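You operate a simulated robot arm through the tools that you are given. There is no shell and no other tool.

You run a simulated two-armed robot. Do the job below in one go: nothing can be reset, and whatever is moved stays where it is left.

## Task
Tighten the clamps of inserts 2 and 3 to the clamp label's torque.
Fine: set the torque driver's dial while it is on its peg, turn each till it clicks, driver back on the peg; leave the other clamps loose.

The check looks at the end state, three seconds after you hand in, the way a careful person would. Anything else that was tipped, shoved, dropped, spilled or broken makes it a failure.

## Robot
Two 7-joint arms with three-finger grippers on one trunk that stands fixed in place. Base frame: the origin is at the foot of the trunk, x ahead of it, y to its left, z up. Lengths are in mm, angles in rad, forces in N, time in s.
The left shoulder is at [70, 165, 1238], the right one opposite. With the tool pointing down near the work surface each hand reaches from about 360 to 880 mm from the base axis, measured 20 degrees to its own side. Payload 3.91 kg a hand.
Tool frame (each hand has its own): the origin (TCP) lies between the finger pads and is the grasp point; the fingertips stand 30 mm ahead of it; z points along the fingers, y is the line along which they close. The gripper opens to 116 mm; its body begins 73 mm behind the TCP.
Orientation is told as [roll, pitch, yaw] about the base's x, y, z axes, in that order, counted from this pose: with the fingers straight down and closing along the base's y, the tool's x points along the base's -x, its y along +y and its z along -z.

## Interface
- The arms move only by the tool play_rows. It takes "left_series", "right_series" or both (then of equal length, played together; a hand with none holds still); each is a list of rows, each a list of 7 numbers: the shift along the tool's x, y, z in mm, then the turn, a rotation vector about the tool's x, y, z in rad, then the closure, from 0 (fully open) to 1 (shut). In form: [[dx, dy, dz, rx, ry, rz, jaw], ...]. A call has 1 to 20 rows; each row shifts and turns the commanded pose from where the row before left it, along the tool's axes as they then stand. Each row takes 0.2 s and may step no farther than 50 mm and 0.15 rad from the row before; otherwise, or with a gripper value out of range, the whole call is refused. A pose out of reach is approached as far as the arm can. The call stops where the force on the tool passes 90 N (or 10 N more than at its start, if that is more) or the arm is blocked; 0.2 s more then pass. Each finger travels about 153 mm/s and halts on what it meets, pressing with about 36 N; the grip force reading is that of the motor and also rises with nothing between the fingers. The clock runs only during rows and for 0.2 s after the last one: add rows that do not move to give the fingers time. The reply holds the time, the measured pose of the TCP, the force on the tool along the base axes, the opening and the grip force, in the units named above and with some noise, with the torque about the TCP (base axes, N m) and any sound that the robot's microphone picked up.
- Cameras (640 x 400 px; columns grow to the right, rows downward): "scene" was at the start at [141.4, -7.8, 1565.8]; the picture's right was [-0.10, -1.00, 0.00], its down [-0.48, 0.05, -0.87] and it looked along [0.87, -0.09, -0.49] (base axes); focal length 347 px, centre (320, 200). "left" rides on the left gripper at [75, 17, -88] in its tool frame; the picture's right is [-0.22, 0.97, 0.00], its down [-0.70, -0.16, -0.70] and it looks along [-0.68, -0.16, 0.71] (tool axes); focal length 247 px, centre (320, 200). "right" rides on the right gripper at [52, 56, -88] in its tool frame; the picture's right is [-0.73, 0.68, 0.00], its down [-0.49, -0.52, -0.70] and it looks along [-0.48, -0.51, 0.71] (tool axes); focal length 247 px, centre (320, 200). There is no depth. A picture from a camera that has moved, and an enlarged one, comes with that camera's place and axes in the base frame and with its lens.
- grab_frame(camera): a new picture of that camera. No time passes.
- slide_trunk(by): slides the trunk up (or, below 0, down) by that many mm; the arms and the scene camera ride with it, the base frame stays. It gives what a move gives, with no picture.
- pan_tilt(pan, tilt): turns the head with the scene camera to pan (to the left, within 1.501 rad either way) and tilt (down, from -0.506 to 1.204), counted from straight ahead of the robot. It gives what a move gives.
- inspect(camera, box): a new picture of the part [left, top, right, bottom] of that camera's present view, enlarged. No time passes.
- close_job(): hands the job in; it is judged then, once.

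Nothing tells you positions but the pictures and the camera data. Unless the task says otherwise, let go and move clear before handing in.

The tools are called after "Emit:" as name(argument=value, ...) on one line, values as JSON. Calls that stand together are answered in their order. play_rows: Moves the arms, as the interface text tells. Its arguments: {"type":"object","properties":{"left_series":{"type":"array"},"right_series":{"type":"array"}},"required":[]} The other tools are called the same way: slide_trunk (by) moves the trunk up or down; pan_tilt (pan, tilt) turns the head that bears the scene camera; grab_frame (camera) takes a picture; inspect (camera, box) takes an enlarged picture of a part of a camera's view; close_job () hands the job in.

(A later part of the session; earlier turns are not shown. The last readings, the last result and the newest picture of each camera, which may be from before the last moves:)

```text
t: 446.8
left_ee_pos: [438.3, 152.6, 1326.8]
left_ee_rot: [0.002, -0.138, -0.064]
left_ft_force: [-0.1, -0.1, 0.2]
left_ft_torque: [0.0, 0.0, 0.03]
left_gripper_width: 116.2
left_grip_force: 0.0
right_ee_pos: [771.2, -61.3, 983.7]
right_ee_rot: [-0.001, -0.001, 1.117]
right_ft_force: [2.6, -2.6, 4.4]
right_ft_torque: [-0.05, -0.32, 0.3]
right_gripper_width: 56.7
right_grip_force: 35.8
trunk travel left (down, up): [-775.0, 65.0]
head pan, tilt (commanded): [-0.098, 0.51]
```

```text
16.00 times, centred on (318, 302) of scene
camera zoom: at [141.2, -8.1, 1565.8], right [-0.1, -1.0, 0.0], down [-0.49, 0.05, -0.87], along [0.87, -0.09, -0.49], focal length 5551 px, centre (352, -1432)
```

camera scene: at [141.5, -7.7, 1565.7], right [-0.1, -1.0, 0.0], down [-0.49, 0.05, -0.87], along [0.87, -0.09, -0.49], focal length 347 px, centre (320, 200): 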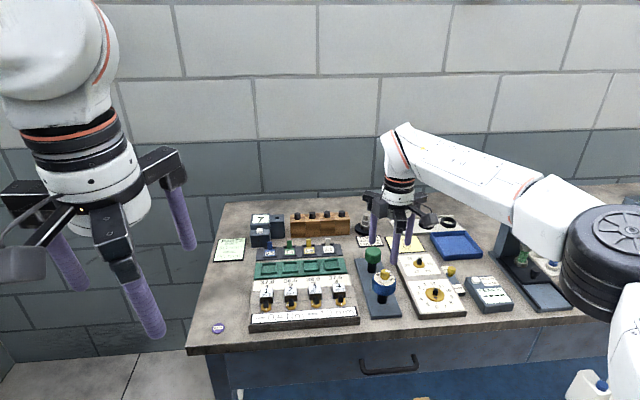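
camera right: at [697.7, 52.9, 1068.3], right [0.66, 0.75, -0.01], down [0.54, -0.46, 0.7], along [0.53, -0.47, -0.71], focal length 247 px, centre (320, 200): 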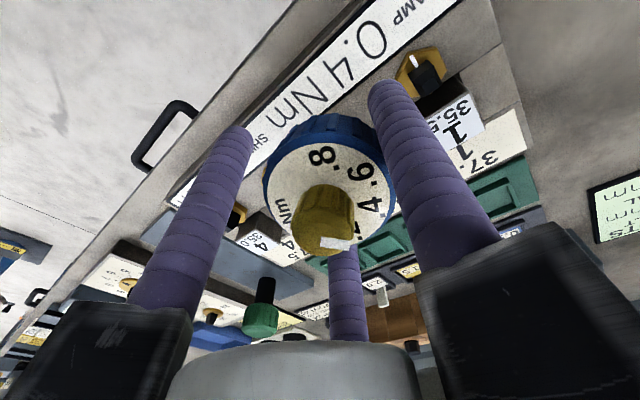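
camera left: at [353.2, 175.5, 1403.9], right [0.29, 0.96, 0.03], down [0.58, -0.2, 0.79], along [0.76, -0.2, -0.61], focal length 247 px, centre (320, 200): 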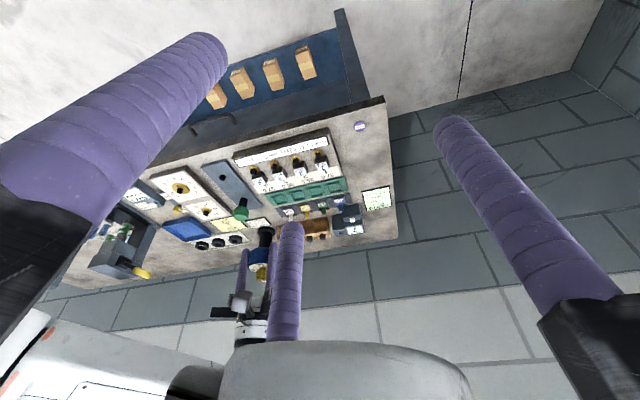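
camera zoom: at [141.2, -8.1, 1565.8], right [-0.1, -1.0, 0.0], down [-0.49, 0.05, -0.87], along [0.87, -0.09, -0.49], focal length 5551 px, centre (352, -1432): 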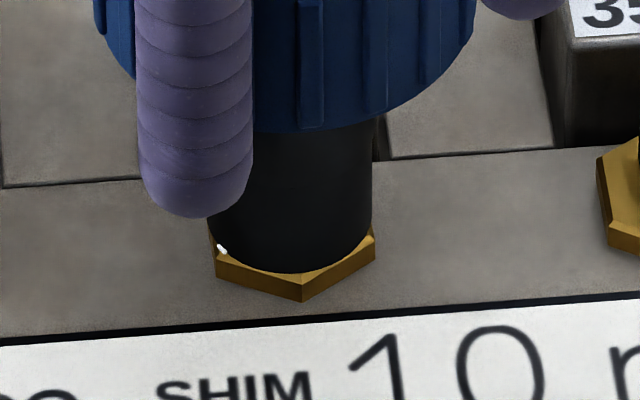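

Clamp 3 is freshly tightened to the slip point (60°) at .40. No click sound is reported, but the clutch limit has clearly been reached on both clamps. Now I'm returning the driver to its peg.

Emit:
play_rows(right_series=[[0, 0, -0.5, 0, 0, -0.06, 1.0], [0, 0, 0, 0, 0, -0.06, 1.0], [0, 0, -5, 0, 0, 0, 1.0], [0, 0, -15, 0, 0, 0, 1.0], [0, 0, -30, 0, 0, 0, 1.0], [0, 0, -34, 0, 0, 0, 1.0], [0, 0, 0, 0, 0, 0.105, 1.0], [0, 0, 0, 0, 0, 0.105, 1.0], [0, 0, 0, 0, 0, 0.105, 1.0], [0, 0, 0, 0, 0, 0.105, 1.0], [0, 0, 0, 0, 0, 0.104, 1.0], [0, 0, 0, 0, 0, 0, 1.0], [0, 0, 0, 0, 0, 0, 1.0]])

Emit:
play_rows(right_series=[[0, 0, 0, 0, 0, 0, 1.0]])

Emit:
inspect(camera="scene", box=[250, 280, 360, 330])

```text
t: 449.6
left_ee_pos: [437.5, 153.3, 1327.2]
left_ee_rot: [0.003, -0.137, -0.064]
left_ft_force: [-0.2, -0.2, 0.0]
left_ft_torque: [-0.01, -0.01, 0.01]
left_gripper_width: 116.0
left_grip_force: 0.1
right_ee_pos: [771.1, -60.0, 1068.4]
right_ee_rot: [0.003, -0.001, 0.712]
right_ft_force: [-0.3, 0.3, -1.4]
right_ft_torque: [-0.02, -0.04, 0.03]
right_gripper_width: 56.7
right_grip_force: 35.3
trunk travel left (down, up): [-775.0, 65.0]
head pan, tilt (commanded): [-0.098, 0.51]
```

```text
t: 450.0
left_ee_pos: [437.6, 151.5, 1325.3]
left_ee_rot: [0.004, -0.136, -0.064]
left_ft_force: [0.2, -0.3, 0.0]
left_ft_torque: [-0.03, 0.03, -0.02]
left_gripper_width: 116.2
left_grip_force: 0.1
right_ee_pos: [771.5, -61.0, 1068.3]
right_ee_rot: [-0.001, 0.0, 0.715]
right_ft_force: [0.2, 0.2, -1.3]
right_ft_torque: [0.03, 0.0, 0.03]
right_gripper_width: 56.9
right_grip_force: 36.6
trunk travel left (down, up): [-775.0, 65.0]
head pan, tilt (commanded): [-0.098, 0.51]
```

```text
5.82 times, centred on (305, 305) of scene
camera zoom: at [141.7, -7.6, 1565.7], right [-0.1, -1.0, 0.0], down [-0.49, 0.05, -0.87], along [0.87, -0.09, -0.49], focal length 2019 px, centre (407, -411)
```

zoom: 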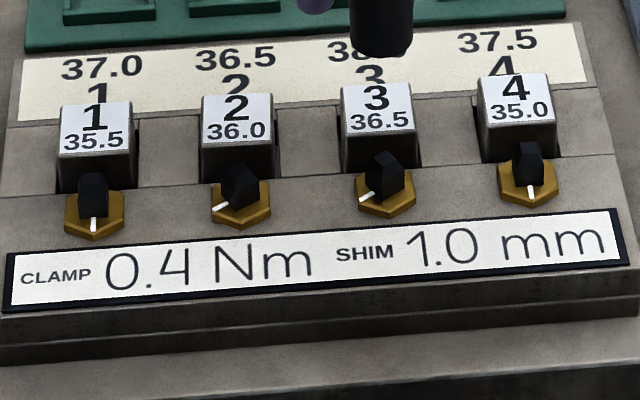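

Emit:
play_rows(right_series=[[20.66, -28.18, 0, 0, 0, 0, 1.0], [20.66, -28.18, 0, 0, 0, 0, 1.0], [20.66, -28.18, 0, 0, 0, 0, 1.0], [20.66, -28.18, 0, 0, 0, 0, 1.0], [20.66, -28.18, 0, 0, 0, 0, 1.0], [0, 0, 0, 0, 0, 0, 1.0], [0, 0, 0, 0, 0, 0, 1.0], [0, 0, 0, 0, 0, 0, 1.0], [0, 0, 0, 0, 0, 0, 1.0], [0, 0, 0, 0, 0, 0, 1.0]])

Emit:
play_rows(right_series=[[0, 0, 0, 0, 0, 0, 1.0]])

Emit:
play_rows(right_series=[[0, 0, 0, 0, 0, 0, 1.0]])

Emit:
inspect(camera="right", box=[300, 55, 340, 105])

```text
t: 452.2
left_ee_pos: [437.3, 150.9, 1326.5]
left_ee_rot: [0.004, -0.137, -0.063]
left_ft_force: [0.5, -0.3, 0.1]
left_ft_torque: [0.02, -0.02, 0.0]
left_gripper_width: 116.1
left_grip_force: 0.0
right_ee_pos: [785.5, -233.9, 1067.3]
right_ee_rot: [0.001, 0.0, 0.715]
right_ft_force: [0.0, -0.2, -2.5]
right_ft_torque: [-0.01, -0.02, 0.0]
right_gripper_width: 56.7
right_grip_force: 35.7
trunk travel left (down, up): [-775.0, 65.0]
head pan, tilt (commanded): [-0.098, 0.51]
```

```text
t: 452.6
left_ee_pos: [438.5, 152.3, 1325.7]
left_ee_rot: [0.004, -0.136, -0.067]
left_ft_force: [0.4, -0.4, 0.1]
left_ft_torque: [0.04, 0.01, 0.01]
left_gripper_width: 116.0
left_grip_force: 0.0
right_ee_pos: [785.6, -234.0, 1068.2]
right_ee_rot: [0.0, 0.0, 0.713]
right_ft_force: [0.9, -0.7, -2.7]
right_ft_torque: [-0.03, 0.02, -0.01]
right_gripper_width: 56.6
right_grip_force: 36.2
trunk travel left (down, up): [-775.0, 65.0]
head pan, tilt (commanded): [-0.098, 0.51]
```

```text
t: 453.0
left_ee_pos: [438.9, 152.3, 1327.1]
left_ee_rot: [0.004, -0.136, -0.065]
left_ft_force: [0.6, -0.1, -0.5]
left_ft_torque: [0.01, -0.03, 0.02]
left_gripper_width: 115.8
left_grip_force: 0.1
right_ee_pos: [786.1, -234.1, 1067.7]
right_ee_rot: [0.003, 0.001, 0.715]
right_ft_force: [0.2, 0.1, -2.4]
right_ft_torque: [0.02, 0.01, -0.01]
right_gripper_width: 56.7
right_grip_force: 35.8
trunk travel left (down, up): [-775.0, 65.0]
head pan, tilt (commanded): [-0.098, 0.51]
```

```text
8.00 times, centred on (320, 80) of right
camera zoom: at [710.3, -224.6, 1155.4], right [0.11, 0.99, 0.0], down [0.71, -0.08, 0.7], along [0.69, -0.07, -0.72], focal length 1976 px, centre (320, 1160)
```

zoom: 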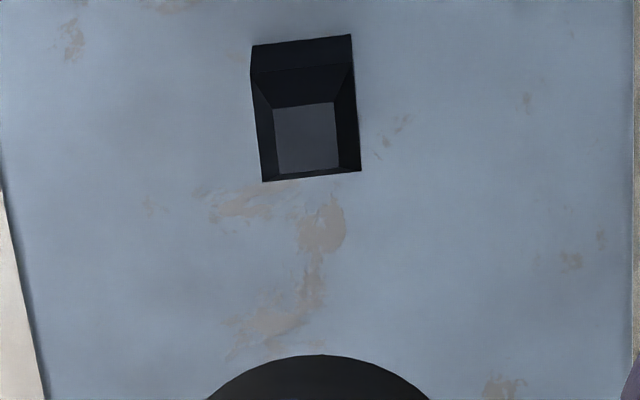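

Emit:
play_rows(right_series=[[1.23, -0.65, 20, 0, 0, 0, 1.0], [0, 0, 30, 0, 0, 0, 1.0], [0, 0, 30, 0, 0, 0, 1.0], [0, 0, 6, 0, 0, 0, 1.0], [0, 0, 0, 0, 0, 0, 1.0], [0, 0, 0, 0, 0, 0, 1.0], [0, 0, 0, 0, 0, 0, 1.0], [0, 0, 0, 0, 0, 0, 1.0]])

Emit:
play_rows(right_series=[[0, 0, 3, 0, 0, 0, 1.0], [0, 0, 2, 0, 0, 0, 1.0], [0, 0, 2, 0, 0, 0, 1.0], [0, 0, 0, 0, 0, 0, 1.0], [0, 0, 0, 0, 0, 0, 1.0]])

Emit:
play_rows(right_series=[[0, 0, 2, 0, 0, 0, 1.0], [0, 0, 2, 0, 0, 0, 1.0], [0, 0, 0, 0, 0, 0, 1.0], [0, 0, 0, 0, 0, 0, 1.0]])

```text
t: 454.8
left_ee_pos: [436.6, 151.6, 1325.3]
left_ee_rot: [0.004, -0.136, -0.063]
left_ft_force: [0.5, 0.1, 0.1]
left_ft_torque: [-0.03, -0.01, -0.01]
left_gripper_width: 116.3
left_grip_force: 0.1
right_ee_pos: [784.6, -236.7, 979.0]
right_ee_rot: [0.003, 0.001, 0.713]
right_ft_force: [-0.5, -0.8, -1.6]
right_ft_torque: [0.0, -0.02, -0.02]
right_gripper_width: 57.0
right_grip_force: 36.2
trunk travel left (down, up): [-775.0, 65.0]
head pan, tilt (commanded): [-0.098, 0.51]
```

```text
t: 456.0
left_ee_pos: [438.8, 152.5, 1326.2]
left_ee_rot: [0.002, -0.136, -0.065]
left_ft_force: [0.6, -0.5, 0.3]
left_ft_torque: [0.01, 0.02, 0.0]
left_gripper_width: 116.2
left_grip_force: 0.0
right_ee_pos: [784.5, -237.7, 973.2]
right_ee_rot: [-0.001, -0.001, 0.714]
right_ft_force: [-0.5, -0.6, -2.6]
right_ft_torque: [-0.01, 0.03, 0.03]
right_gripper_width: 56.7
right_grip_force: 36.0
trunk travel left (down, up): [-775.0, 65.0]
head pan, tilt (commanded): [-0.098, 0.51]
```

```text
t: 457.0
left_ee_pos: [437.6, 150.7, 1325.2]
left_ee_rot: [0.002, -0.136, -0.065]
left_ft_force: [0.0, -0.2, 0.0]
left_ft_torque: [-0.01, -0.01, -0.01]
left_gripper_width: 115.8
left_grip_force: 0.1
right_ee_pos: [785.4, -234.6, 971.5]
right_ee_rot: [-0.001, 0.0, 0.714]
right_ft_force: [0.1, 0.6, -1.7]
right_ft_torque: [-0.01, 0.0, -0.02]
right_gripper_width: 56.6
right_grip_force: 36.4
trunk travel left (down, up): [-775.0, 65.0]
head pan, tilt (commanded): [-0.098, 0.51]
```

Emit:
play_rows(right_series=[[0, 0, 2, 0, 0, 0, 1.0], [0, 0, 2, 0, 0, 0, 1.0], [0, 0, 0, 0, 0, 0, 1.0], [0, 0, 0, 0, 0, 0, 1.0]])

Emit:
play_rows(right_series=[[0, 0, 2, 0, 0, 0, 1.0], [0, 0, 2, 0, 0, 0, 1.0], [0, 0, 0, 0, 0, 0, 1.0], [0, 0, 0, 0, 0, 0, 1.0]])

Emit:
inspect(camera="scene", box=[365, 260, 410, 310])

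```text
t: 458.0
left_ee_pos: [437.8, 151.5, 1326.1]
left_ee_rot: [0.005, -0.135, -0.063]
left_ft_force: [-0.4, 0.5, -0.2]
left_ft_torque: [0.02, 0.0, 0.0]
left_gripper_width: 116.0
left_grip_force: 0.0
right_ee_pos: [784.8, -236.4, 966.5]
right_ee_rot: [0.0, 0.0, 0.716]
right_ft_force: [2.1, 2.1, 0.6]
right_ft_torque: [0.18, -0.11, -0.04]
right_gripper_width: 56.5
right_grip_force: 35.8
trunk travel left (down, up): [-775.0, 65.0]
head pan, tilt (commanded): [-0.098, 0.51]
```

```text
t: 459.0
left_ee_pos: [437.5, 151.8, 1325.2]
left_ee_rot: [0.002, -0.138, -0.064]
left_ft_force: [0.4, 0.4, -0.1]
left_ft_torque: [-0.01, -0.03, 0.01]
left_gripper_width: 115.9
left_grip_force: 0.0
right_ee_pos: [783.5, -235.4, 962.8]
right_ee_rot: [0.002, 0.002, 0.714]
right_ft_force: [-0.1, 1.4, -2.0]
right_ft_torque: [0.06, 0.03, 0.03]
right_gripper_width: 56.7
right_grip_force: 36.2
trunk travel left (down, up): [-775.0, 65.0]
head pan, tilt (commanded): [-0.098, 0.51]
```

```text
8.00 times, centred on (388, 285) of scene
camera zoom: at [141.8, -7.7, 1565.7], right [-0.1, -1.0, 0.0], down [-0.49, 0.05, -0.87], along [0.87, -0.09, -0.49], focal length 2776 px, centre (-220, -480)
```

zoom: 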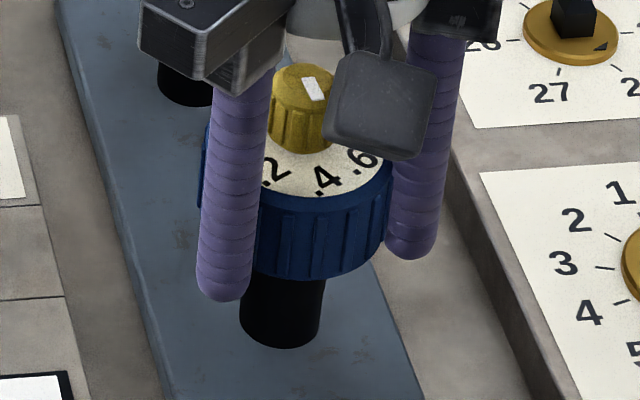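

Emit:
play_rows(right_series=[[0, 0, 1.5, 0, 0, 0, 1.0], [0, 0, 1.5, 0, 0, 0, 1.0], [0, 0, 0, 0, 0, 0, 1.0], [0, 0, 0, 0, 0, 0, 1.0]])

Emit:
play_rows(right_series=[[0, 0, 0.8, 0, 0, 0, 1.0], [0, 0, 0, 0, 0, 0, 1.0], [0, 0, 0, 0, 0, 0, 1.0]])

```text
t: 460.0
left_ee_pos: [436.9, 151.8, 1326.9]
left_ee_rot: [0.003, -0.136, -0.064]
left_ft_force: [0.1, 1.5, -0.2]
left_ft_torque: [-0.01, 0.01, 0.05]
left_gripper_width: 116.0
left_grip_force: 0.2
right_ee_pos: [785.0, -235.5, 959.5]
right_ee_rot: [0.0, -0.001, 0.714]
right_ft_force: [0.8, 0.3, -1.7]
right_ft_torque: [0.06, -0.01, -0.06]
right_gripper_width: 56.8
right_grip_force: 35.9
trunk travel left (down, up): [-775.0, 65.0]
head pan, tilt (commanded): [-0.098, 0.51]
```

```text
t: 460.8
left_ee_pos: [438.0, 152.5, 1326.0]
left_ee_rot: [0.003, -0.135, -0.064]
left_ft_force: [-0.2, 0.3, -0.4]
left_ft_torque: [0.0, 0.0, 0.01]
left_gripper_width: 116.0
left_grip_force: 0.1
right_ee_pos: [785.4, -236.2, 959.3]
right_ee_rot: [0.0, 0.0, 0.714]
right_ft_force: [-0.6, 0.3, -1.1]
right_ft_torque: [0.03, -0.06, -0.01]
right_gripper_width: 56.6
right_grip_force: 35.8
trunk travel left (down, up): [-775.0, 65.0]
head pan, tilt (commanded): [-0.098, 0.51]
```

Emit:
play_rows(right_series=[[0, 0, 0.5, 0, 0, 0, 0.8], [0, 0, 0, 0, 0, 0, 0.55], [0, 0, 0, 0, 0, 0, 0.45], [0, 0, 0, 0, 0, 0, 0.35], [0, 0, 0, 0, 0, 0, 0.2], [0, 0, 0, 0, 0, 0, 0.2], [0, 0, -20, 0, 0, 0, 0.2], [0, 0, -30, 0, 0, 0, 0.2], [0, 0, -40, 0, 0, 0, 0.2], [0, 0, -40, 0, 0, 0, 0.2], [0, 0, 0, 0, 0, 0, 0.2], [0, 0, 0, 0, 0, 0, 0.2]])

Emit:
inspect(camera="right", box=[280, 35, 360, 125])

Emit:
inspect(camera="scene", box=[360, 250, 415, 315])

Emit:
inspect(camera="scene", box=[376, 260, 404, 290])

```text
t: 463.4
left_ee_pos: [437.6, 151.8, 1328.0]
left_ee_rot: [0.005, -0.136, -0.065]
left_ft_force: [-0.3, 0.0, 0.2]
left_ft_torque: [-0.02, 0.05, -0.01]
left_gripper_width: 116.0
left_grip_force: 0.2
right_ee_pos: [785.2, -234.7, 1089.1]
right_ee_rot: [-0.001, 0.001, 0.714]
right_ft_force: [-0.1, 0.4, 0.3]
right_ft_torque: [0.0, -0.01, 0.04]
right_gripper_width: 92.5
right_grip_force: 0.1
trunk travel left (down, up): [-775.0, 65.0]
head pan, tilt (commanded): [-0.098, 0.51]
```

```text
4.44 times, centred on (320, 80) of right
camera zoom: at [709.4, -226.2, 1177.1], right [0.11, 0.99, 0.0], down [0.71, -0.08, 0.7], along [0.7, -0.07, -0.71], focal length 1098 px, centre (320, 733)
```

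zoom: 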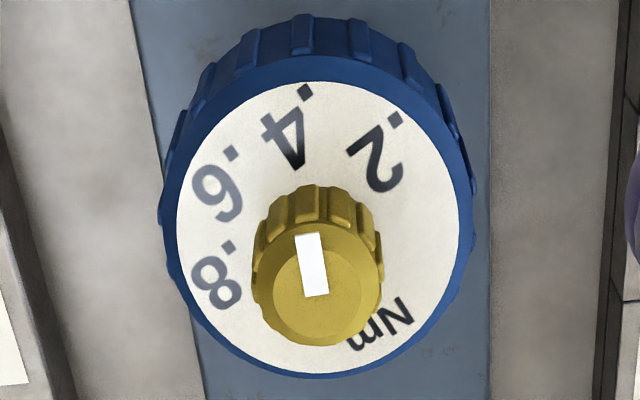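

```text
6.15 times, centred on (388, 282) of scene
camera zoom: at [141.6, -7.8, 1565.7], right [-0.1, -1.0, 0.0], down [-0.49, 0.05, -0.87], along [0.87, -0.09, -0.49], focal length 2135 px, centre (-95, -308)
```

zoom: 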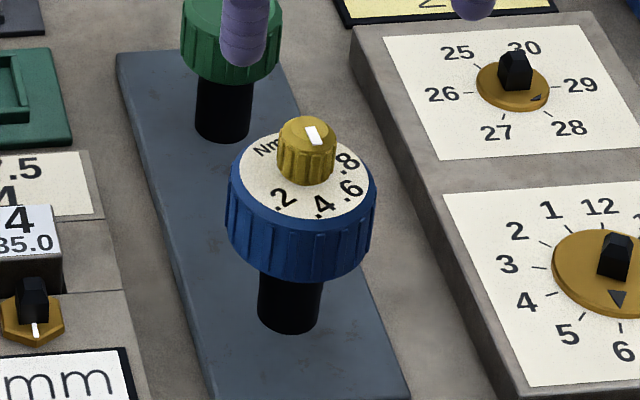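

```text
13.33 times, centred on (390, 275) of scene
camera zoom: at [141.6, -7.8, 1565.7], right [-0.1, -1.0, 0.0], down [-0.49, 0.05, -0.87], along [0.87, -0.09, -0.49], focal length 4626 px, centre (-613, -800)
```

zoom: 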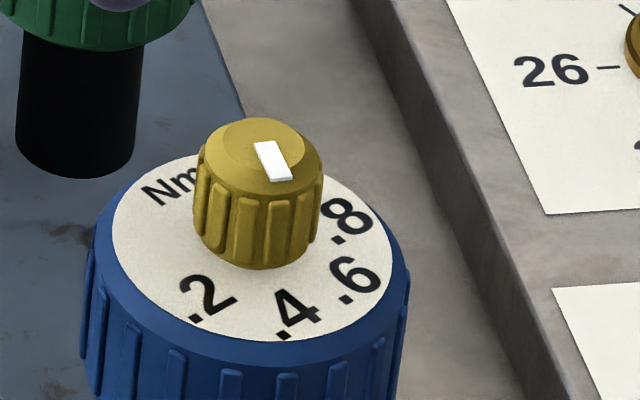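

The driver is back on its peg with the dial at .4. I'll check the final state of the clamps before withdrawing.

Emit:
inspect(camera="scene", box=[276, 289, 306, 309])

Emit:
inspect(camera="scene", box=[300, 288, 330, 308])

Emit:
inspect(camera="scene", box=[200, 200, 360, 340])

Emit:
grab_frame(camera="scene")

```text
16.00 times, centred on (291, 299) of scene
camera zoom: at [141.6, -7.8, 1565.7], right [-0.1, -1.0, 0.0], down [-0.49, 0.05, -0.87], along [0.87, -0.09, -0.49], focal length 5551 px, centre (784, -1384)
```

zoom: 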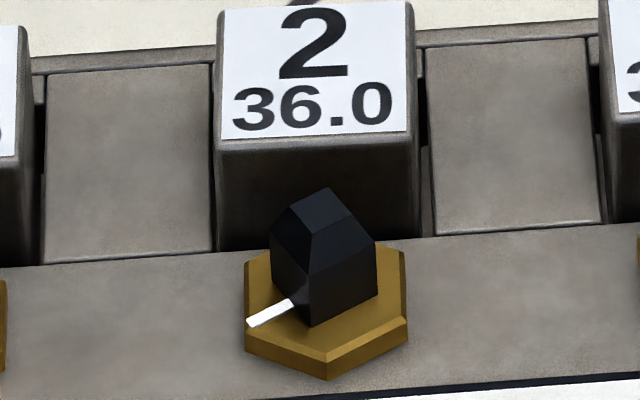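

```text
16.00 times, centred on (315, 298) of scene
camera zoom: at [141.6, -7.8, 1565.7], right [-0.1, -1.0, 0.0], down [-0.49, 0.05, -0.87], along [0.87, -0.09, -0.49], focal length 5551 px, centre (400, -1368)
```

zoom: 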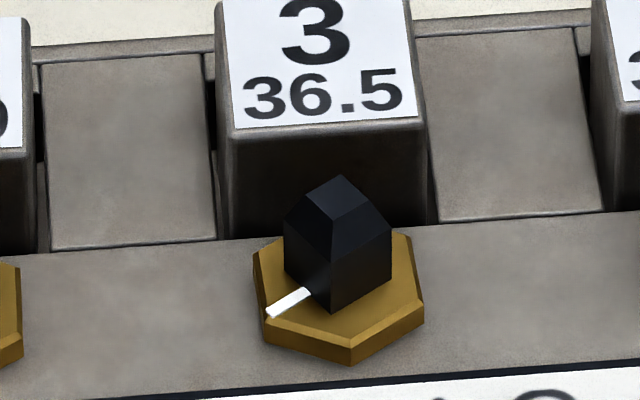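

```text
2.86 times, centred on (280, 270) of scene
camera zoom: at [141.6, -7.8, 1565.7], right [-0.1, -1.0, 0.0], down [-0.49, 0.05, -0.87], along [0.87, -0.09, -0.49], focal length 991 px, centre (434, 0)
```

zoom: 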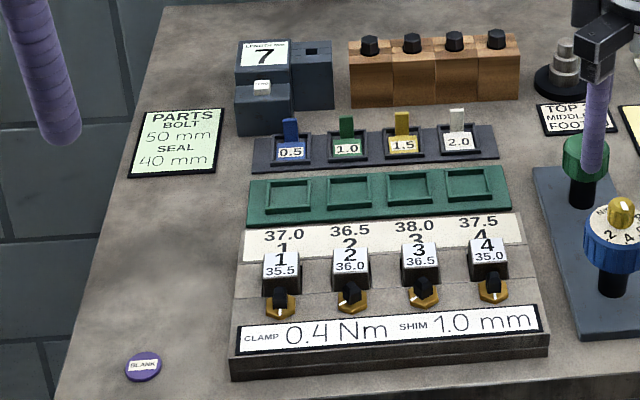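

```text
taken
camera scene: at [141.6, -7.8, 1565.7], right [-0.1, -1.0, 0.0], down [-0.49, 0.05, -0.87], along [0.87, -0.09, -0.49], focal length 347 px, centre (320, 200)
```

scene: 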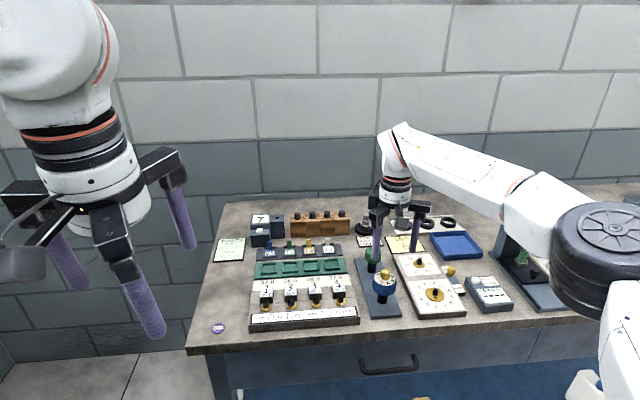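

Comparing the two, nut 2 sits about 3–4° further than nut 3, because it saw a few extra seconds of slip. To leave both at the same fresh .40 stall, I'll redo clamp 2 the same way: loosen it, then one quick run to the slip point.

Emit:
play_rows(right_series=[[0, 0, 30, 0, 0, 0, 0.2], [0, 0, 30, 0, 0, 0, 0.2], [0, 0, 30, 0, 0, 0, 0.2], [0, 0, 25, 0, 0, 0, 0.2], [0, 0, 14.5, 0, 0, 0, 0.2], [0, 0, 0, 0, 0, 0, 0.2], [0, 0, 0, 0, 0, 0, 0.2], [0, 0, 0, 0, 0, 0, 0.35], [0, 0, 0, 0, 0, 0, 0.42], [0, 0, 0, 0, 0, 0, 0.48], [0, 0, 0, 0, 0, 0, 0.55], [0, 0, 0, 0, 0, 0, 0.8], [0, 0, 0, 0, 0, 0, 1.0], [0, 0, 0, 0, 0, 0, 1.0]])

Emit:
play_rows(right_series=[[0, 0, -5, 0, 0, 0, 1.0], [0, 0, -15, 0, 0, 0, 1.0], [0, 0, -35, 0, 0, 0, 1.0], [0, 0, -40, 0, 0, 0, 1.0], [0, 0, -12, 0, 0, -0.12, 1.0], [0, 0, 0, 0, 0, -0.12, 1.0], [0, 0, 0, 0, 0, -0.12, 1.0], [0, 0, 0, 0, 0, -0.12, 1.0], [0, 0, 0, 0, 0, 0, 1.0], [0, 0, 0, 0, 0, 0, 1.0]])

```text
t: 466.4
left_ee_pos: [438.1, 151.7, 1326.6]
left_ee_rot: [0.004, -0.136, -0.065]
left_ft_force: [-0.5, -0.2, 0.0]
left_ft_torque: [0.0, -0.01, 0.02]
left_gripper_width: 116.0
left_grip_force: 0.1
right_ee_pos: [784.7, -236.2, 958.3]
right_ee_rot: [0.001, -0.001, 0.713]
right_ft_force: [3.3, 0.0, 3.2]
right_ft_torque: [0.01, -0.11, -0.04]
right_gripper_width: 57.1
right_grip_force: 36.0
trunk travel left (down, up): [-775.0, 65.0]
head pan, tilt (commanded): [-0.098, 0.51]
```

```text
t: 468.6
left_ee_pos: [438.2, 152.3, 1327.0]
left_ee_rot: [0.003, -0.136, -0.065]
left_ft_force: [-0.3, -0.3, 0.1]
left_ft_torque: [0.02, -0.01, -0.01]
left_gripper_width: 115.8
left_grip_force: 0.1
right_ee_pos: [785.2, -235.1, 1066.1]
right_ee_rot: [0.002, -0.001, 1.196]
right_ft_force: [-0.2, -0.1, -1.6]
right_ft_torque: [-0.01, -0.02, 0.0]
right_gripper_width: 57.0
right_grip_force: 36.3
trunk travel left (down, up): [-775.0, 65.0]
head pan, tilt (commanded): [-0.098, 0.51]
```

Emit:
play_rows(right_series=[[-35.7, 16.5, 0, 0, 0, 0, 1.0], [-35.7, 16.5, 0, 0, 0, 0, 1.0], [-35.7, 16.5, 0, 0, 0, 0, 1.0], [-35.7, 16.5, 0, 0, 0, 0, 1.0], [-35.7, 16.5, 0, 0, 0, 0, 1.0], [-35.7, 16.5, 0, 0, 0, 0, 1.0], [0, 0, 0, 0, 0, 0, 1.0], [0, 0, 30, 0, 0, 0, 1.0], [0, 0, 24, 0, 0, 0, 1.0], [0, 0, 0, 0, 0, 0, 1.0], [0, 0, 0, 0, 0, 0, 1.0], [0, 0, 0, 0, 0, 0, 1.0], [0, 0, 0, 0, 0, 0, 1.0]])

Emit:
play_rows(right_series=[[0, 0, 0, 0, 0, 0, 1.0]])

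Emit:
play_rows(right_series=[[0, 0, 0, 0, 0, 0, 1.0]])

Emit:
inspect(camera="scene", box=[275, 270, 315, 310])

```text
t: 471.4
left_ee_pos: [437.6, 151.1, 1326.9]
left_ee_rot: [0.003, -0.137, -0.064]
left_ft_force: [-0.3, 0.6, 0.5]
left_ft_torque: [0.02, 0.01, -0.01]
left_gripper_width: 115.9
left_grip_force: 0.0
right_ee_pos: [771.3, 0.1, 1011.8]
right_ee_rot: [0.003, 0.0, 1.194]
right_ft_force: [-0.3, 0.1, -1.7]
right_ft_torque: [0.01, -0.01, -0.01]
right_gripper_width: 56.7
right_grip_force: 36.3
trunk travel left (down, up): [-775.0, 65.0]
head pan, tilt (commanded): [-0.098, 0.51]
```

```text
t: 471.8
left_ee_pos: [438.3, 152.1, 1325.2]
left_ee_rot: [0.004, -0.137, -0.065]
left_ft_force: [-0.2, 0.3, -0.3]
left_ft_torque: [0.0, 0.0, -0.01]
left_gripper_width: 115.8
left_grip_force: 0.0
right_ee_pos: [772.3, -0.2, 1010.9]
right_ee_rot: [0.001, 0.0, 1.197]
right_ft_force: [0.1, 1.4, -2.5]
right_ft_torque: [0.03, -0.02, -0.02]
right_gripper_width: 56.5
right_grip_force: 35.9
trunk travel left (down, up): [-775.0, 65.0]
head pan, tilt (commanded): [-0.098, 0.51]
```

```text
t: 472.2
left_ee_pos: [437.7, 151.6, 1326.4]
left_ee_rot: [0.003, -0.136, -0.064]
left_ft_force: [0.7, 0.5, 0.4]
left_ft_torque: [-0.03, 0.01, 0.01]
left_gripper_width: 116.0
left_grip_force: 0.0
right_ee_pos: [771.3, 0.0, 1012.0]
right_ee_rot: [0.002, 0.0, 1.195]
right_ft_force: [-0.2, -0.3, -1.8]
right_ft_torque: [0.01, -0.02, -0.02]
right_gripper_width: 56.7
right_grip_force: 36.3
trunk travel left (down, up): [-775.0, 65.0]
head pan, tilt (commanded): [-0.098, 0.51]
```

```text
10.00 times, centred on (295, 290) of scene
camera zoom: at [141.9, -7.6, 1565.7], right [-0.1, -1.0, 0.0], down [-0.49, 0.05, -0.87], along [0.87, -0.09, -0.49], focal length 3470 px, centre (570, -700)
```

zoom: 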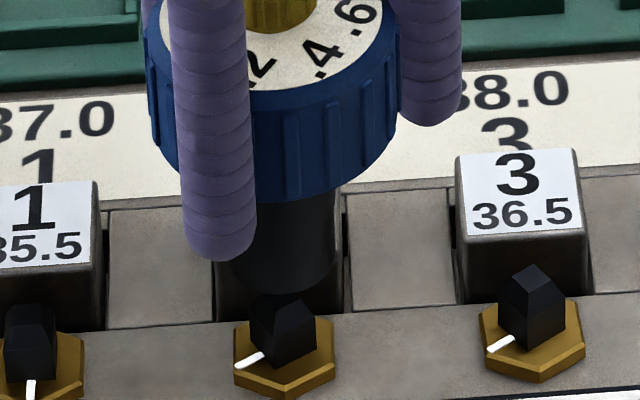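

Emit:
play_rows(right_series=[[-0.3, 0.1, 8, 0, 0, 0, 1.0], [0, 0, 6, 0, 0, 0, 1.0], [0, 0, 2, 0, 0, 0, 1.0], [0, 0, 0, 0, 0, 0, 1.0], [0, 0, 0, 0, 0, 0, 1.0]])

Emit:
play_rows(right_series=[[0, 0, 2, 0, 0, 0, 1.0], [0, 0, 2, 0, 0, 0, 1.0], [0, 0, 2, 0, 0, 0, 1.0], [0, 0, 0, 0, 0, 0, 1.0], [0, 0, 0, 0, 0, 0, 1.0]])

Emit:
play_rows(right_series=[[0, 0, 2, 0, 0, 0, 1.0], [0, 0, 2, 0, 0, 0, 1.0], [0, 0, 2, 0, 0, 0, 1.0], [0, 0, 0, 0, 0, 0, 1.0], [0, 0, 0, 0, 0, 0, 1.0]])

```text
t: 473.4
left_ee_pos: [437.7, 151.2, 1325.5]
left_ee_rot: [0.004, -0.137, -0.066]
left_ft_force: [1.2, -0.4, 0.3]
left_ft_torque: [0.02, 0.0, -0.02]
left_gripper_width: 116.2
left_grip_force: 0.1
right_ee_pos: [771.9, -0.3, 995.3]
right_ee_rot: [0.002, 0.001, 1.196]
right_ft_force: [0.1, 0.4, -1.8]
right_ft_torque: [-0.04, 0.0, 0.03]
right_gripper_width: 56.8
right_grip_force: 36.3
trunk travel left (down, up): [-775.0, 65.0]
head pan, tilt (commanded): [-0.098, 0.51]
```

```text
t: 474.6
left_ee_pos: [438.3, 152.3, 1326.4]
left_ee_rot: [0.004, -0.136, -0.065]
left_ft_force: [0.8, -0.3, 0.3]
left_ft_torque: [0.02, 0.02, 0.03]
left_gripper_width: 116.0
left_grip_force: 0.1
right_ee_pos: [772.4, 0.2, 988.7]
right_ee_rot: [0.002, 0.0, 1.197]
right_ft_force: [0.6, 0.1, -2.0]
right_ft_torque: [0.03, 0.04, -0.01]
right_gripper_width: 56.9
right_grip_force: 35.5
trunk travel left (down, up): [-775.0, 65.0]
head pan, tilt (commanded): [-0.098, 0.51]
```

```text
t: 475.8
left_ee_pos: [439.2, 153.0, 1325.3]
left_ee_rot: [0.004, -0.138, -0.067]
left_ft_force: [-0.1, 0.8, 0.1]
left_ft_torque: [0.0, 0.01, -0.01]
left_gripper_width: 116.0
left_grip_force: 0.1
right_ee_pos: [771.2, 0.3, 983.5]
right_ee_rot: [0.002, 0.0, 1.195]
right_ft_force: [0.1, 0.0, -2.1]
right_ft_torque: [0.04, 0.04, -0.02]
right_gripper_width: 56.7
right_grip_force: 36.0
trunk travel left (down, up): [-775.0, 65.0]
head pan, tilt (commanded): [-0.098, 0.51]
```

Emit:
play_rows(right_series=[[0, 0, 1.0, 0, 0, -0.05, 1.0], [0, 0, 0, 0, 0, -0.05, 1.0], [0, 0, 0, 0, 0, -0.05, 1.0], [0, 0, 0, 0, 0, -0.03, 1.0], [0, 0, 0, 0, 0, -0.022, 1.0], [0, 0, 0, 0, 0, -0.022, 1.0], [0, 0, 0, 0, 0, -0.022, 1.0], [0, 0, 0, 0, 0, -0.022, 1.0], [0, 0, 0, 0, 0, -0.022, 1.0], [0, 0, 0, 0, 0, -0.022, 1.0], [0, 0, 0, 0, 0, -0.022, 1.0], [0, 0, 0, 0, 0, -0.022, 1.0], [0, 0, 0, 0, 0, -0.022, 1.0], [0, 0, 0, 0, 0, -0.022, 1.0], [0, 0, 0, 0, 0, -0.022, 1.0], [0, 0, 0, 0, 0, -0.022, 1.0], [0, 0, 0, 0, 0, -0.022, 1.0], [0, 0, 0, 0, 0, -0.022, 1.0], [0, 0, 0, 0, 0, -0.022, 1.0], [0, 0, 0, 0, 0, -0.022, 1.0]])

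Emit:
play_rows(right_series=[[0, 0, 0, 0, 0, -0.022, 1.0], [0, 0, 0, 0, 0, -0.022, 1.0], [0, 0, 0, 0, 0, -0.022, 1.0], [0, 0, 0, 0, 0, -0.022, 1.0], [0, 0, 0, 0, 0, -0.022, 1.0], [0, 0, 0, 0, 0, -0.022, 1.0], [0, 0, 0, 0, 0, -0.022, 1.0], [0, 0, 0, 0, 0, -0.022, 1.0], [0, 0, 0, 0, 0, -0.022, 1.0], [0, 0, 0, 0, 0, -0.022, 1.0], [0, 0, 0, 0, 0, -0.022, 1.0], [0, 0, 0, 0, 0, -0.022, 1.0], [0, 0, 0, 0, 0, -0.022, 1.0], [0, 0, 0, 0, 0, -0.022, 1.0], [0, 0, 0, 0, 0, -0.022, 1.0], [0, 0, 0, 0, 0, -0.022, 1.0], [0, 0, 0, 0, 0, -0.022, 1.0], [0, 0, 0, 0, 0, -0.022, 1.0], [0, 0, 0, 0, 0, -0.022, 1.0], [0, 0, 0, 0, 0, -0.022, 1.0]])

Emit:
inspect(camera="scene", box=[280, 290, 310, 312])

```text
t: 480.0
left_ee_pos: [437.2, 153.9, 1324.7]
left_ee_rot: [0.002, -0.134, -0.064]
left_ft_force: [0.1, 0.1, -0.4]
left_ft_torque: [-0.04, 0.03, 0.02]
left_gripper_width: 115.9
left_grip_force: 0.0
right_ee_pos: [771.5, -0.1, 983.6]
right_ee_rot: [0.0, 0.0, 1.727]
right_ft_force: [2.5, 7.3, 2.5]
right_ft_torque: [0.24, -0.15, -0.22]
right_gripper_width: 56.9
right_grip_force: 36.6
trunk travel left (down, up): [-775.0, 65.0]
head pan, tilt (commanded): [-0.098, 0.51]
```

```text
t: 484.2
left_ee_pos: [438.1, 152.9, 1327.3]
left_ee_rot: [0.002, -0.136, -0.065]
left_ft_force: [0.4, -0.5, 0.7]
left_ft_torque: [0.0, 0.01, 0.01]
left_gripper_width: 116.1
left_grip_force: 0.1
right_ee_pos: [771.5, 1.2, 983.2]
right_ee_rot: [0.002, 0.0, 2.167]
right_ft_force: [1.5, 4.5, 2.3]
right_ft_torque: [0.16, -0.12, -0.2]
right_gripper_width: 56.9
right_grip_force: 35.9
trunk travel left (down, up): [-775.0, 65.0]
head pan, tilt (commanded): [-0.098, 0.51]
```

```text
16.00 times, centred on (295, 301) of scene
camera zoom: at [141.4, -6.7, 1565.8], right [-0.1, -1.0, 0.0], down [-0.49, 0.05, -0.87], along [0.87, -0.09, -0.49], focal length 5551 px, centre (720, -1416)
```

zoom: 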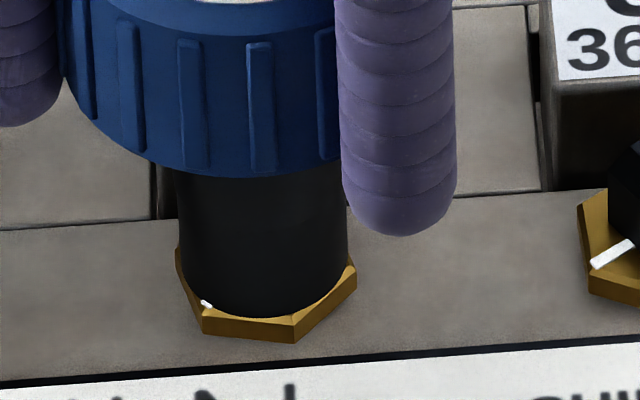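

Emit:
play_rows(right_series=[[0, 0, 0, 0, 0, -0.05, 1.0], [0, 0, 0, 0, 0, -0.05, 1.0], [0, 0, 0, 0, 0, -0.05, 1.0], [0, 0, 0, 0, 0, -0.05, 1.0], [0, 0, 0, 0, 0, -0.05, 1.0], [0, 0, 0, 0, 0, -0.05, 1.0], [0, 0, 0, 0, 0, 0, 1.0]])

Emit:
inspect(camera="scene", box=[280, 290, 310, 312])

```text
t: 485.8
left_ee_pos: [438.4, 152.8, 1325.4]
left_ee_rot: [0.003, -0.135, -0.066]
left_ft_force: [-0.1, -0.4, -0.1]
left_ft_torque: [-0.02, -0.02, -0.02]
left_gripper_width: 116.0
left_grip_force: 0.1
right_ee_pos: [770.8, 0.7, 982.4]
right_ee_rot: [0.002, -0.002, 2.465]
right_ft_force: [0.3, 5.7, -3.0]
right_ft_torque: [0.31, -0.02, -0.04]
right_gripper_width: 56.7
right_grip_force: 36.1
trunk travel left (down, up): [-775.0, 65.0]
head pan, tilt (commanded): [-0.098, 0.51]
```

```text
16.00 times, centred on (295, 301) of scene
camera zoom: at [142.0, -6.7, 1565.7], right [-0.1, -1.0, 0.0], down [-0.49, 0.05, -0.87], along [0.87, -0.09, -0.49], focal length 5551 px, centre (720, -1416)
```

zoom: 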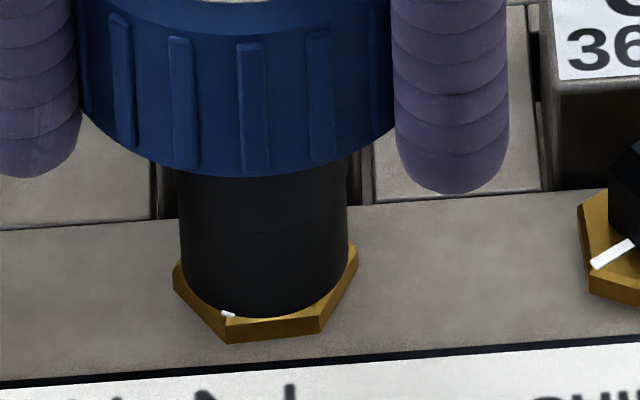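

Emit:
play_rows(right_series=[[0, 0, 0.3, 0, 0, 0.12, 1.0], [0, 0, 0, 0, 0, 0.15, 1.0], [0, 0, 0, 0, 0, 0.15, 1.0], [0, 0, 0, 0, 0, 0.15, 1.0], [0, 0, 0, 0, 0, 0.15, 1.0], [0, 0, 0, 0, 0, 0.15, 1.0], [0, 0, 0, 0, 0, 0.15, 1.0], [0, 0, 0, 0, 0, 0.1, 1.0]])

Emit:
inspect(camera="scene", box=[280, 290, 310, 312])

```text
t: 487.6
left_ee_pos: [437.6, 153.9, 1327.3]
left_ee_rot: [0.003, -0.135, -0.064]
left_ft_force: [0.0, -0.3, -0.3]
left_ft_torque: [0.01, 0.0, 0.02]
left_gripper_width: 115.9
left_grip_force: 0.0
right_ee_pos: [770.8, -0.2, 982.8]
right_ee_rot: [0.0, 0.0, 1.343]
right_ft_force: [2.9, 5.2, 2.3]
right_ft_torque: [0.25, -0.11, 0.28]
right_gripper_width: 56.7
right_grip_force: 36.0
trunk travel left (down, up): [-775.0, 65.0]
head pan, tilt (commanded): [-0.098, 0.51]
```

```text
16.00 times, centred on (295, 301) of scene
camera zoom: at [141.7, -6.5, 1565.8], right [-0.1, -1.0, 0.0], down [-0.49, 0.05, -0.87], along [0.87, -0.09, -0.49], focal length 5551 px, centre (720, -1416)
```

zoom: 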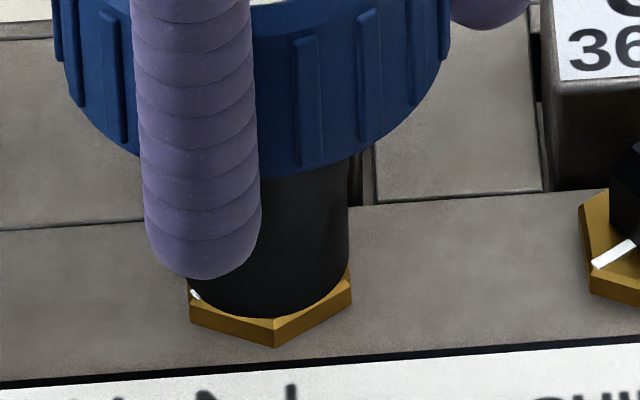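

Clamp 2 stalls again at about 60° with the .40 clutch slipping. Returning the driver to the peg for the last time.

Emit:
play_rows(right_series=[[0, 0, -0.3, 0, 0, -0.06, 1.0], [0, 0, 0, 0, 0, -0.06, 1.0], [0, 0, -5, 0, 0, 0, 1.0], [0, 0, -15, 0, 0, 0, 1.0], [0, 0, -30, 0, 0, 0, 1.0], [0, 0, -34, 0, 0, 0, 1.0], [0, 0, 0, 0, 0, 0.105, 1.0], [0, 0, 0, 0, 0, 0.105, 1.0], [0, 0, 0, 0, 0, 0.105, 1.0], [0, 0, 0, 0, 0, 0.105, 1.0], [0, 0, 0, 0, 0, 0.104, 1.0], [0, 0, 0, 0, 0, 0, 1.0], [0, 0, 0, 0, 0, 0, 1.0]])

Emit:
play_rows(right_series=[[0, 0, 0, 0, 0, 0, 1.0]])

Emit:
inspect(camera="scene", box=[276, 289, 306, 309])

Emit:
inspect(camera="scene", box=[300, 288, 330, 308])

```text
t: 490.4
left_ee_pos: [438.1, 151.8, 1326.0]
left_ee_rot: [0.003, -0.136, -0.064]
left_ft_force: [0.1, -0.4, 0.0]
left_ft_torque: [-0.02, 0.03, -0.01]
left_gripper_width: 115.9
left_grip_force: 0.1
right_ee_pos: [772.4, -0.6, 1066.2]
right_ee_rot: [0.002, 0.0, 0.939]
right_ft_force: [0.0, 0.3, -1.6]
right_ft_torque: [-0.01, 0.0, 0.02]
right_gripper_width: 57.0
right_grip_force: 36.0
trunk travel left (down, up): [-775.0, 65.0]
head pan, tilt (commanded): [-0.098, 0.51]
```

```text
t: 490.8
left_ee_pos: [437.8, 152.7, 1325.8]
left_ee_rot: [0.004, -0.136, -0.063]
left_ft_force: [-0.1, 0.9, -0.1]
left_ft_torque: [0.02, 0.02, 0.03]
left_gripper_width: 116.1
left_grip_force: 0.1
right_ee_pos: [772.6, -1.1, 1066.8]
right_ee_rot: [0.002, 0.002, 0.942]
right_ft_force: [1.0, -0.6, -2.5]
right_ft_torque: [0.0, 0.0, 0.0]
right_gripper_width: 56.8
right_grip_force: 36.2
trunk travel left (down, up): [-775.0, 65.0]
head pan, tilt (commanded): [-0.098, 0.51]
```

```text
16.00 times, centred on (291, 299) of scene
camera zoom: at [141.7, -7.6, 1565.7], right [-0.1, -1.0, 0.0], down [-0.49, 0.05, -0.87], along [0.87, -0.09, -0.49], focal length 5551 px, centre (784, -1384)
```

zoom: 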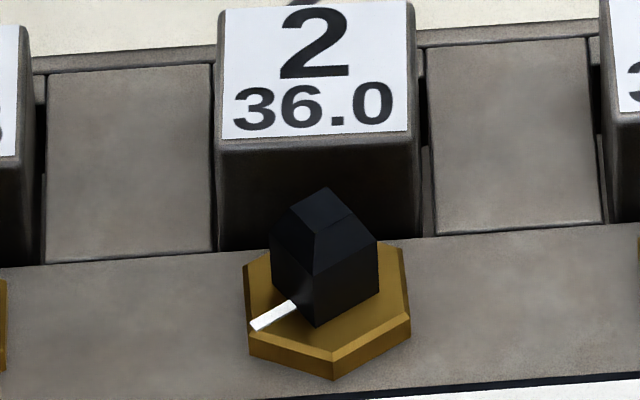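

```text
16.00 times, centred on (315, 298) of scene
camera zoom: at [141.7, -7.6, 1565.7], right [-0.1, -1.0, 0.0], down [-0.49, 0.05, -0.87], along [0.87, -0.09, -0.49], focal length 5551 px, centre (400, -1368)
```

zoom: 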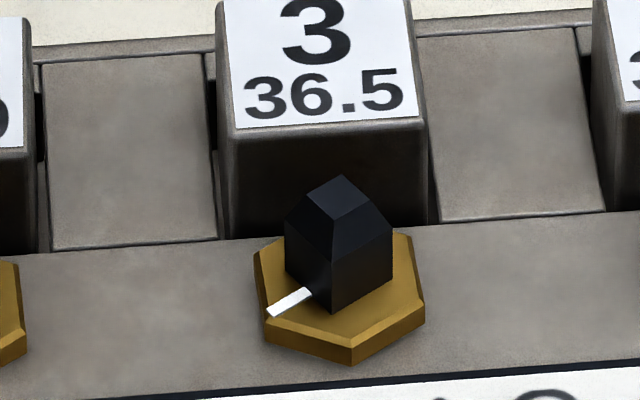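

Emit:
play_rows(right_series=[[30.2, -24.7, 0, 0, 0, 0, 1.0], [30.2, -24.7, 0, 0, 0, 0, 1.0], [30.2, -24.7, 0, 0, 0, 0, 1.0], [30.2, -24.7, 0, 0, 0, 0, 1.0], [30.2, -24.7, 0, 0, 0, 0, 1.0], [30.2, -24.7, 0, 0, 0, 0, 1.0], [0, 0, 0, 0, 0, 0, 1.0], [0, 0, 0, 0, 0, 0, 1.0], [0, 0, 0, 0, 0, 0, 1.0], [0, 0, 0, 0, 0, 0, 1.0], [0, 0, 0, 0, 0, 0, 1.0]])

Emit:
play_rows(right_series=[[0, 0, 0, 0, 0, 0, 1.0]])

Emit:
play_rows(right_series=[[0, 0, 0, 0, 0, 0, 1.0]])

Emit:
play_rows(right_series=[[0, 0, 0, 0, 0, 0, 1.0]])

```text
t: 493.2
left_ee_pos: [436.8, 151.7, 1327.7]
left_ee_rot: [0.004, -0.137, -0.064]
left_ft_force: [-0.2, 0.0, 0.3]
left_ft_torque: [0.01, -0.03, 0.02]
left_gripper_width: 115.8
left_grip_force: 0.1
right_ee_pos: [782.9, -232.7, 1066.8]
right_ee_rot: [0.002, -0.003, 0.943]
right_ft_force: [1.0, -0.5, -1.9]
right_ft_torque: [0.01, -0.01, -0.03]
right_gripper_width: 56.6
right_grip_force: 36.0
trunk travel left (down, up): [-775.0, 65.0]
head pan, tilt (commanded): [-0.098, 0.51]
```

```text
t: 493.6
left_ee_pos: [438.5, 152.1, 1326.5]
left_ee_rot: [0.004, -0.136, -0.064]
left_ft_force: [0.6, 0.9, -1.1]
left_ft_torque: [0.02, -0.03, -0.03]
left_gripper_width: 116.0
left_grip_force: 0.0
right_ee_pos: [783.5, -232.9, 1067.2]
right_ee_rot: [0.0, 0.001, 0.941]
right_ft_force: [0.8, -0.4, -2.3]
right_ft_torque: [0.0, 0.01, 0.01]
right_gripper_width: 56.7
right_grip_force: 35.9
trunk travel left (down, up): [-775.0, 65.0]
head pan, tilt (commanded): [-0.098, 0.51]
```

```text
t: 494.0
left_ee_pos: [437.7, 152.1, 1325.7]
left_ee_rot: [0.004, -0.136, -0.063]
left_ft_force: [0.4, 0.2, -0.1]
left_ft_torque: [0.02, 0.02, 0.03]
left_gripper_width: 116.1
left_grip_force: 0.0
right_ee_pos: [783.5, -233.6, 1066.5]
right_ee_rot: [0.003, 0.0, 0.942]
right_ft_force: [-0.6, 0.6, -2.5]
right_ft_torque: [0.01, -0.01, -0.03]
right_gripper_width: 56.7
right_grip_force: 36.1
trunk travel left (down, up): [-775.0, 65.0]
head pan, tilt (commanded): [-0.098, 0.51]
```

```text
t: 494.4
left_ee_pos: [438.4, 152.8, 1325.6]
left_ee_rot: [0.004, -0.135, -0.064]
left_ft_force: [-0.6, 0.2, 0.2]
left_ft_torque: [-0.01, -0.01, 0.03]
left_gripper_width: 116.3
left_grip_force: 0.1
right_ee_pos: [783.4, -234.1, 1066.8]
right_ee_rot: [0.002, 0.0, 0.944]
right_ft_force: [-1.0, -0.1, -1.6]
right_ft_torque: [-0.03, 0.0, 0.02]
right_gripper_width: 56.8
right_grip_force: 36.5
trunk travel left (down, up): [-775.0, 65.0]
head pan, tilt (commanded): [-0.098, 0.51]
```

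Emit:
play_rows(right_series=[[0.29, -2.32, 20, 0, 0, 0, 1.0], [0, 0, 30, 0, 0, 0, 1.0], [0, 0, 30, 0, 0, 0, 1.0], [0, 0, 6, 0, 0, 0, 1.0], [0, 0, 0, 0, 0, 0, 1.0], [0, 0, 0, 0, 0, 0, 1.0], [0, 0, 0, 0, 0, 0, 1.0], [0, 0, 0, 0, 0, 0, 1.0]])

Emit:
play_rows(right_series=[[0, 0, 3, 0, 0, 0, 1.0], [0, 0, 3, 0, 0, 0, 1.0], [0, 0, 2, 0, 0, 0, 1.0], [0, 0, 0, 0, 0, 0, 1.0], [0, 0, 0, 0, 0, 0, 1.0]])

Emit:
play_rows(right_series=[[0, 0, 2, 0, 0, 0, 1.0], [0, 0, 2, 0, 0, 0, 1.0], [0, 0, 0, 0, 0, 0, 1.0], [0, 0, 0, 0, 0, 0, 1.0]])

```text
t: 496.2
left_ee_pos: [438.8, 152.4, 1326.3]
left_ee_rot: [0.002, -0.137, -0.064]
left_ft_force: [-1.2, -0.3, -0.7]
left_ft_torque: [-0.01, 0.01, 0.01]
left_gripper_width: 115.9
left_grip_force: 0.2
right_ee_pos: [785.7, -235.2, 980.4]
right_ee_rot: [0.002, 0.001, 0.943]
right_ft_force: [-0.1, 0.3, -2.0]
right_ft_torque: [0.0, -0.01, 0.02]
right_gripper_width: 56.7
right_grip_force: 36.1
trunk travel left (down, up): [-775.0, 65.0]
head pan, tilt (commanded): [-0.098, 0.51]
```

```text
t: 497.4
left_ee_pos: [437.3, 152.1, 1327.0]
left_ee_rot: [0.003, -0.136, -0.065]
left_ft_force: [0.0, 1.1, -0.3]
left_ft_torque: [0.0, 0.0, 0.01]
left_gripper_width: 115.9
left_grip_force: 0.1
right_ee_pos: [787.6, -236.2, 971.6]
right_ee_rot: [-0.001, 0.0, 0.943]
right_ft_force: [0.4, -0.4, -1.8]
right_ft_torque: [-0.01, -0.02, -0.01]
right_gripper_width: 56.7
right_grip_force: 35.9
trunk travel left (down, up): [-775.0, 65.0]
head pan, tilt (commanded): [-0.098, 0.51]
```

```text
t: 498.4
left_ee_pos: [437.3, 150.3, 1327.0]
left_ee_rot: [0.004, -0.137, -0.064]
left_ft_force: [0.3, 0.3, 0.2]
left_ft_torque: [0.0, -0.02, -0.03]
left_gripper_width: 116.2
left_grip_force: 0.2
right_ee_pos: [785.3, -236.1, 967.6]
right_ee_rot: [0.001, 0.001, 0.942]
right_ft_force: [-4.6, 0.8, -2.2]
right_ft_torque: [0.04, 0.31, -0.04]
right_gripper_width: 57.0
right_grip_force: 35.8
trunk travel left (down, up): [-775.0, 65.0]
head pan, tilt (commanded): [-0.098, 0.51]
```

Emit:
play_rows(right_series=[[0.41, 0.57, 2, 0, 0, 0, 1.0], [0, 0, 2, 0, 0, 0, 1.0], [0, 0, 0, 0, 0, 0, 1.0], [0, 0, 0, 0, 0, 0, 1.0]])

Emit:
play_rows(right_series=[[0, 0, 2, 0, 0, 0, 1.0], [0, 0, 1.5, 0, 0, 0, 1.0], [0, 0, 1.0, 0, 0, 0, 1.0], [0, 0, 0, 0, 0, 0, 1.0], [0, 0, 0, 0, 0, 0, 1.0]])

Emit:
inspect(camera="scene", box=[365, 260, 410, 310])

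```text
t: 499.4
left_ee_pos: [438.0, 152.6, 1327.0]
left_ee_rot: [0.003, -0.139, -0.065]
left_ft_force: [0.1, -0.4, -0.6]
left_ft_torque: [-0.01, 0.0, 0.0]
left_gripper_width: 116.1
left_grip_force: 0.1
right_ee_pos: [784.7, -235.2, 965.5]
right_ee_rot: [0.0, -0.001, 0.943]
right_ft_force: [-3.7, -0.4, -0.8]
right_ft_torque: [0.03, 0.21, -0.02]
right_gripper_width: 56.8
right_grip_force: 36.3
trunk travel left (down, up): [-775.0, 65.0]
head pan, tilt (commanded): [-0.098, 0.51]
```

```text
t: 500.6
left_ee_pos: [436.9, 152.2, 1326.0]
left_ee_rot: [0.005, -0.138, -0.065]
left_ft_force: [0.5, -0.3, -0.8]
left_ft_torque: [-0.01, 0.01, -0.02]
left_gripper_width: 116.0
left_grip_force: 0.1
right_ee_pos: [784.8, -235.1, 960.7]
right_ee_rot: [0.0, 0.001, 0.943]
right_ft_force: [-1.6, 0.2, -1.7]
right_ft_torque: [0.06, 0.13, -0.03]
right_gripper_width: 56.7
right_grip_force: 35.8
trunk travel left (down, up): [-775.0, 65.0]
head pan, tilt (commanded): [-0.098, 0.51]
```

```text
8.00 times, centred on (388, 285) of scene
camera zoom: at [141.3, -7.6, 1565.8], right [-0.1, -1.0, 0.0], down [-0.49, 0.05, -0.87], along [0.87, -0.09, -0.49], focal length 2776 px, centre (-220, -480)
```

zoom: 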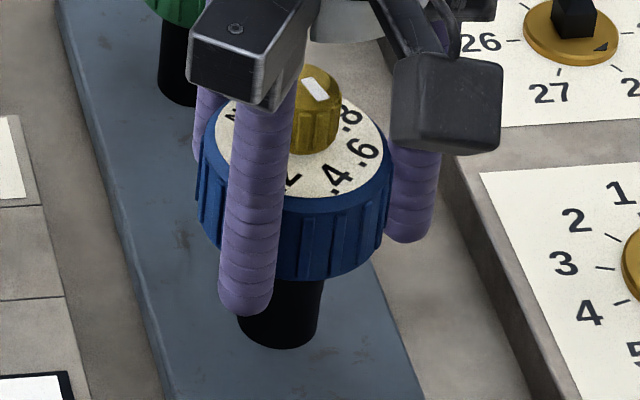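

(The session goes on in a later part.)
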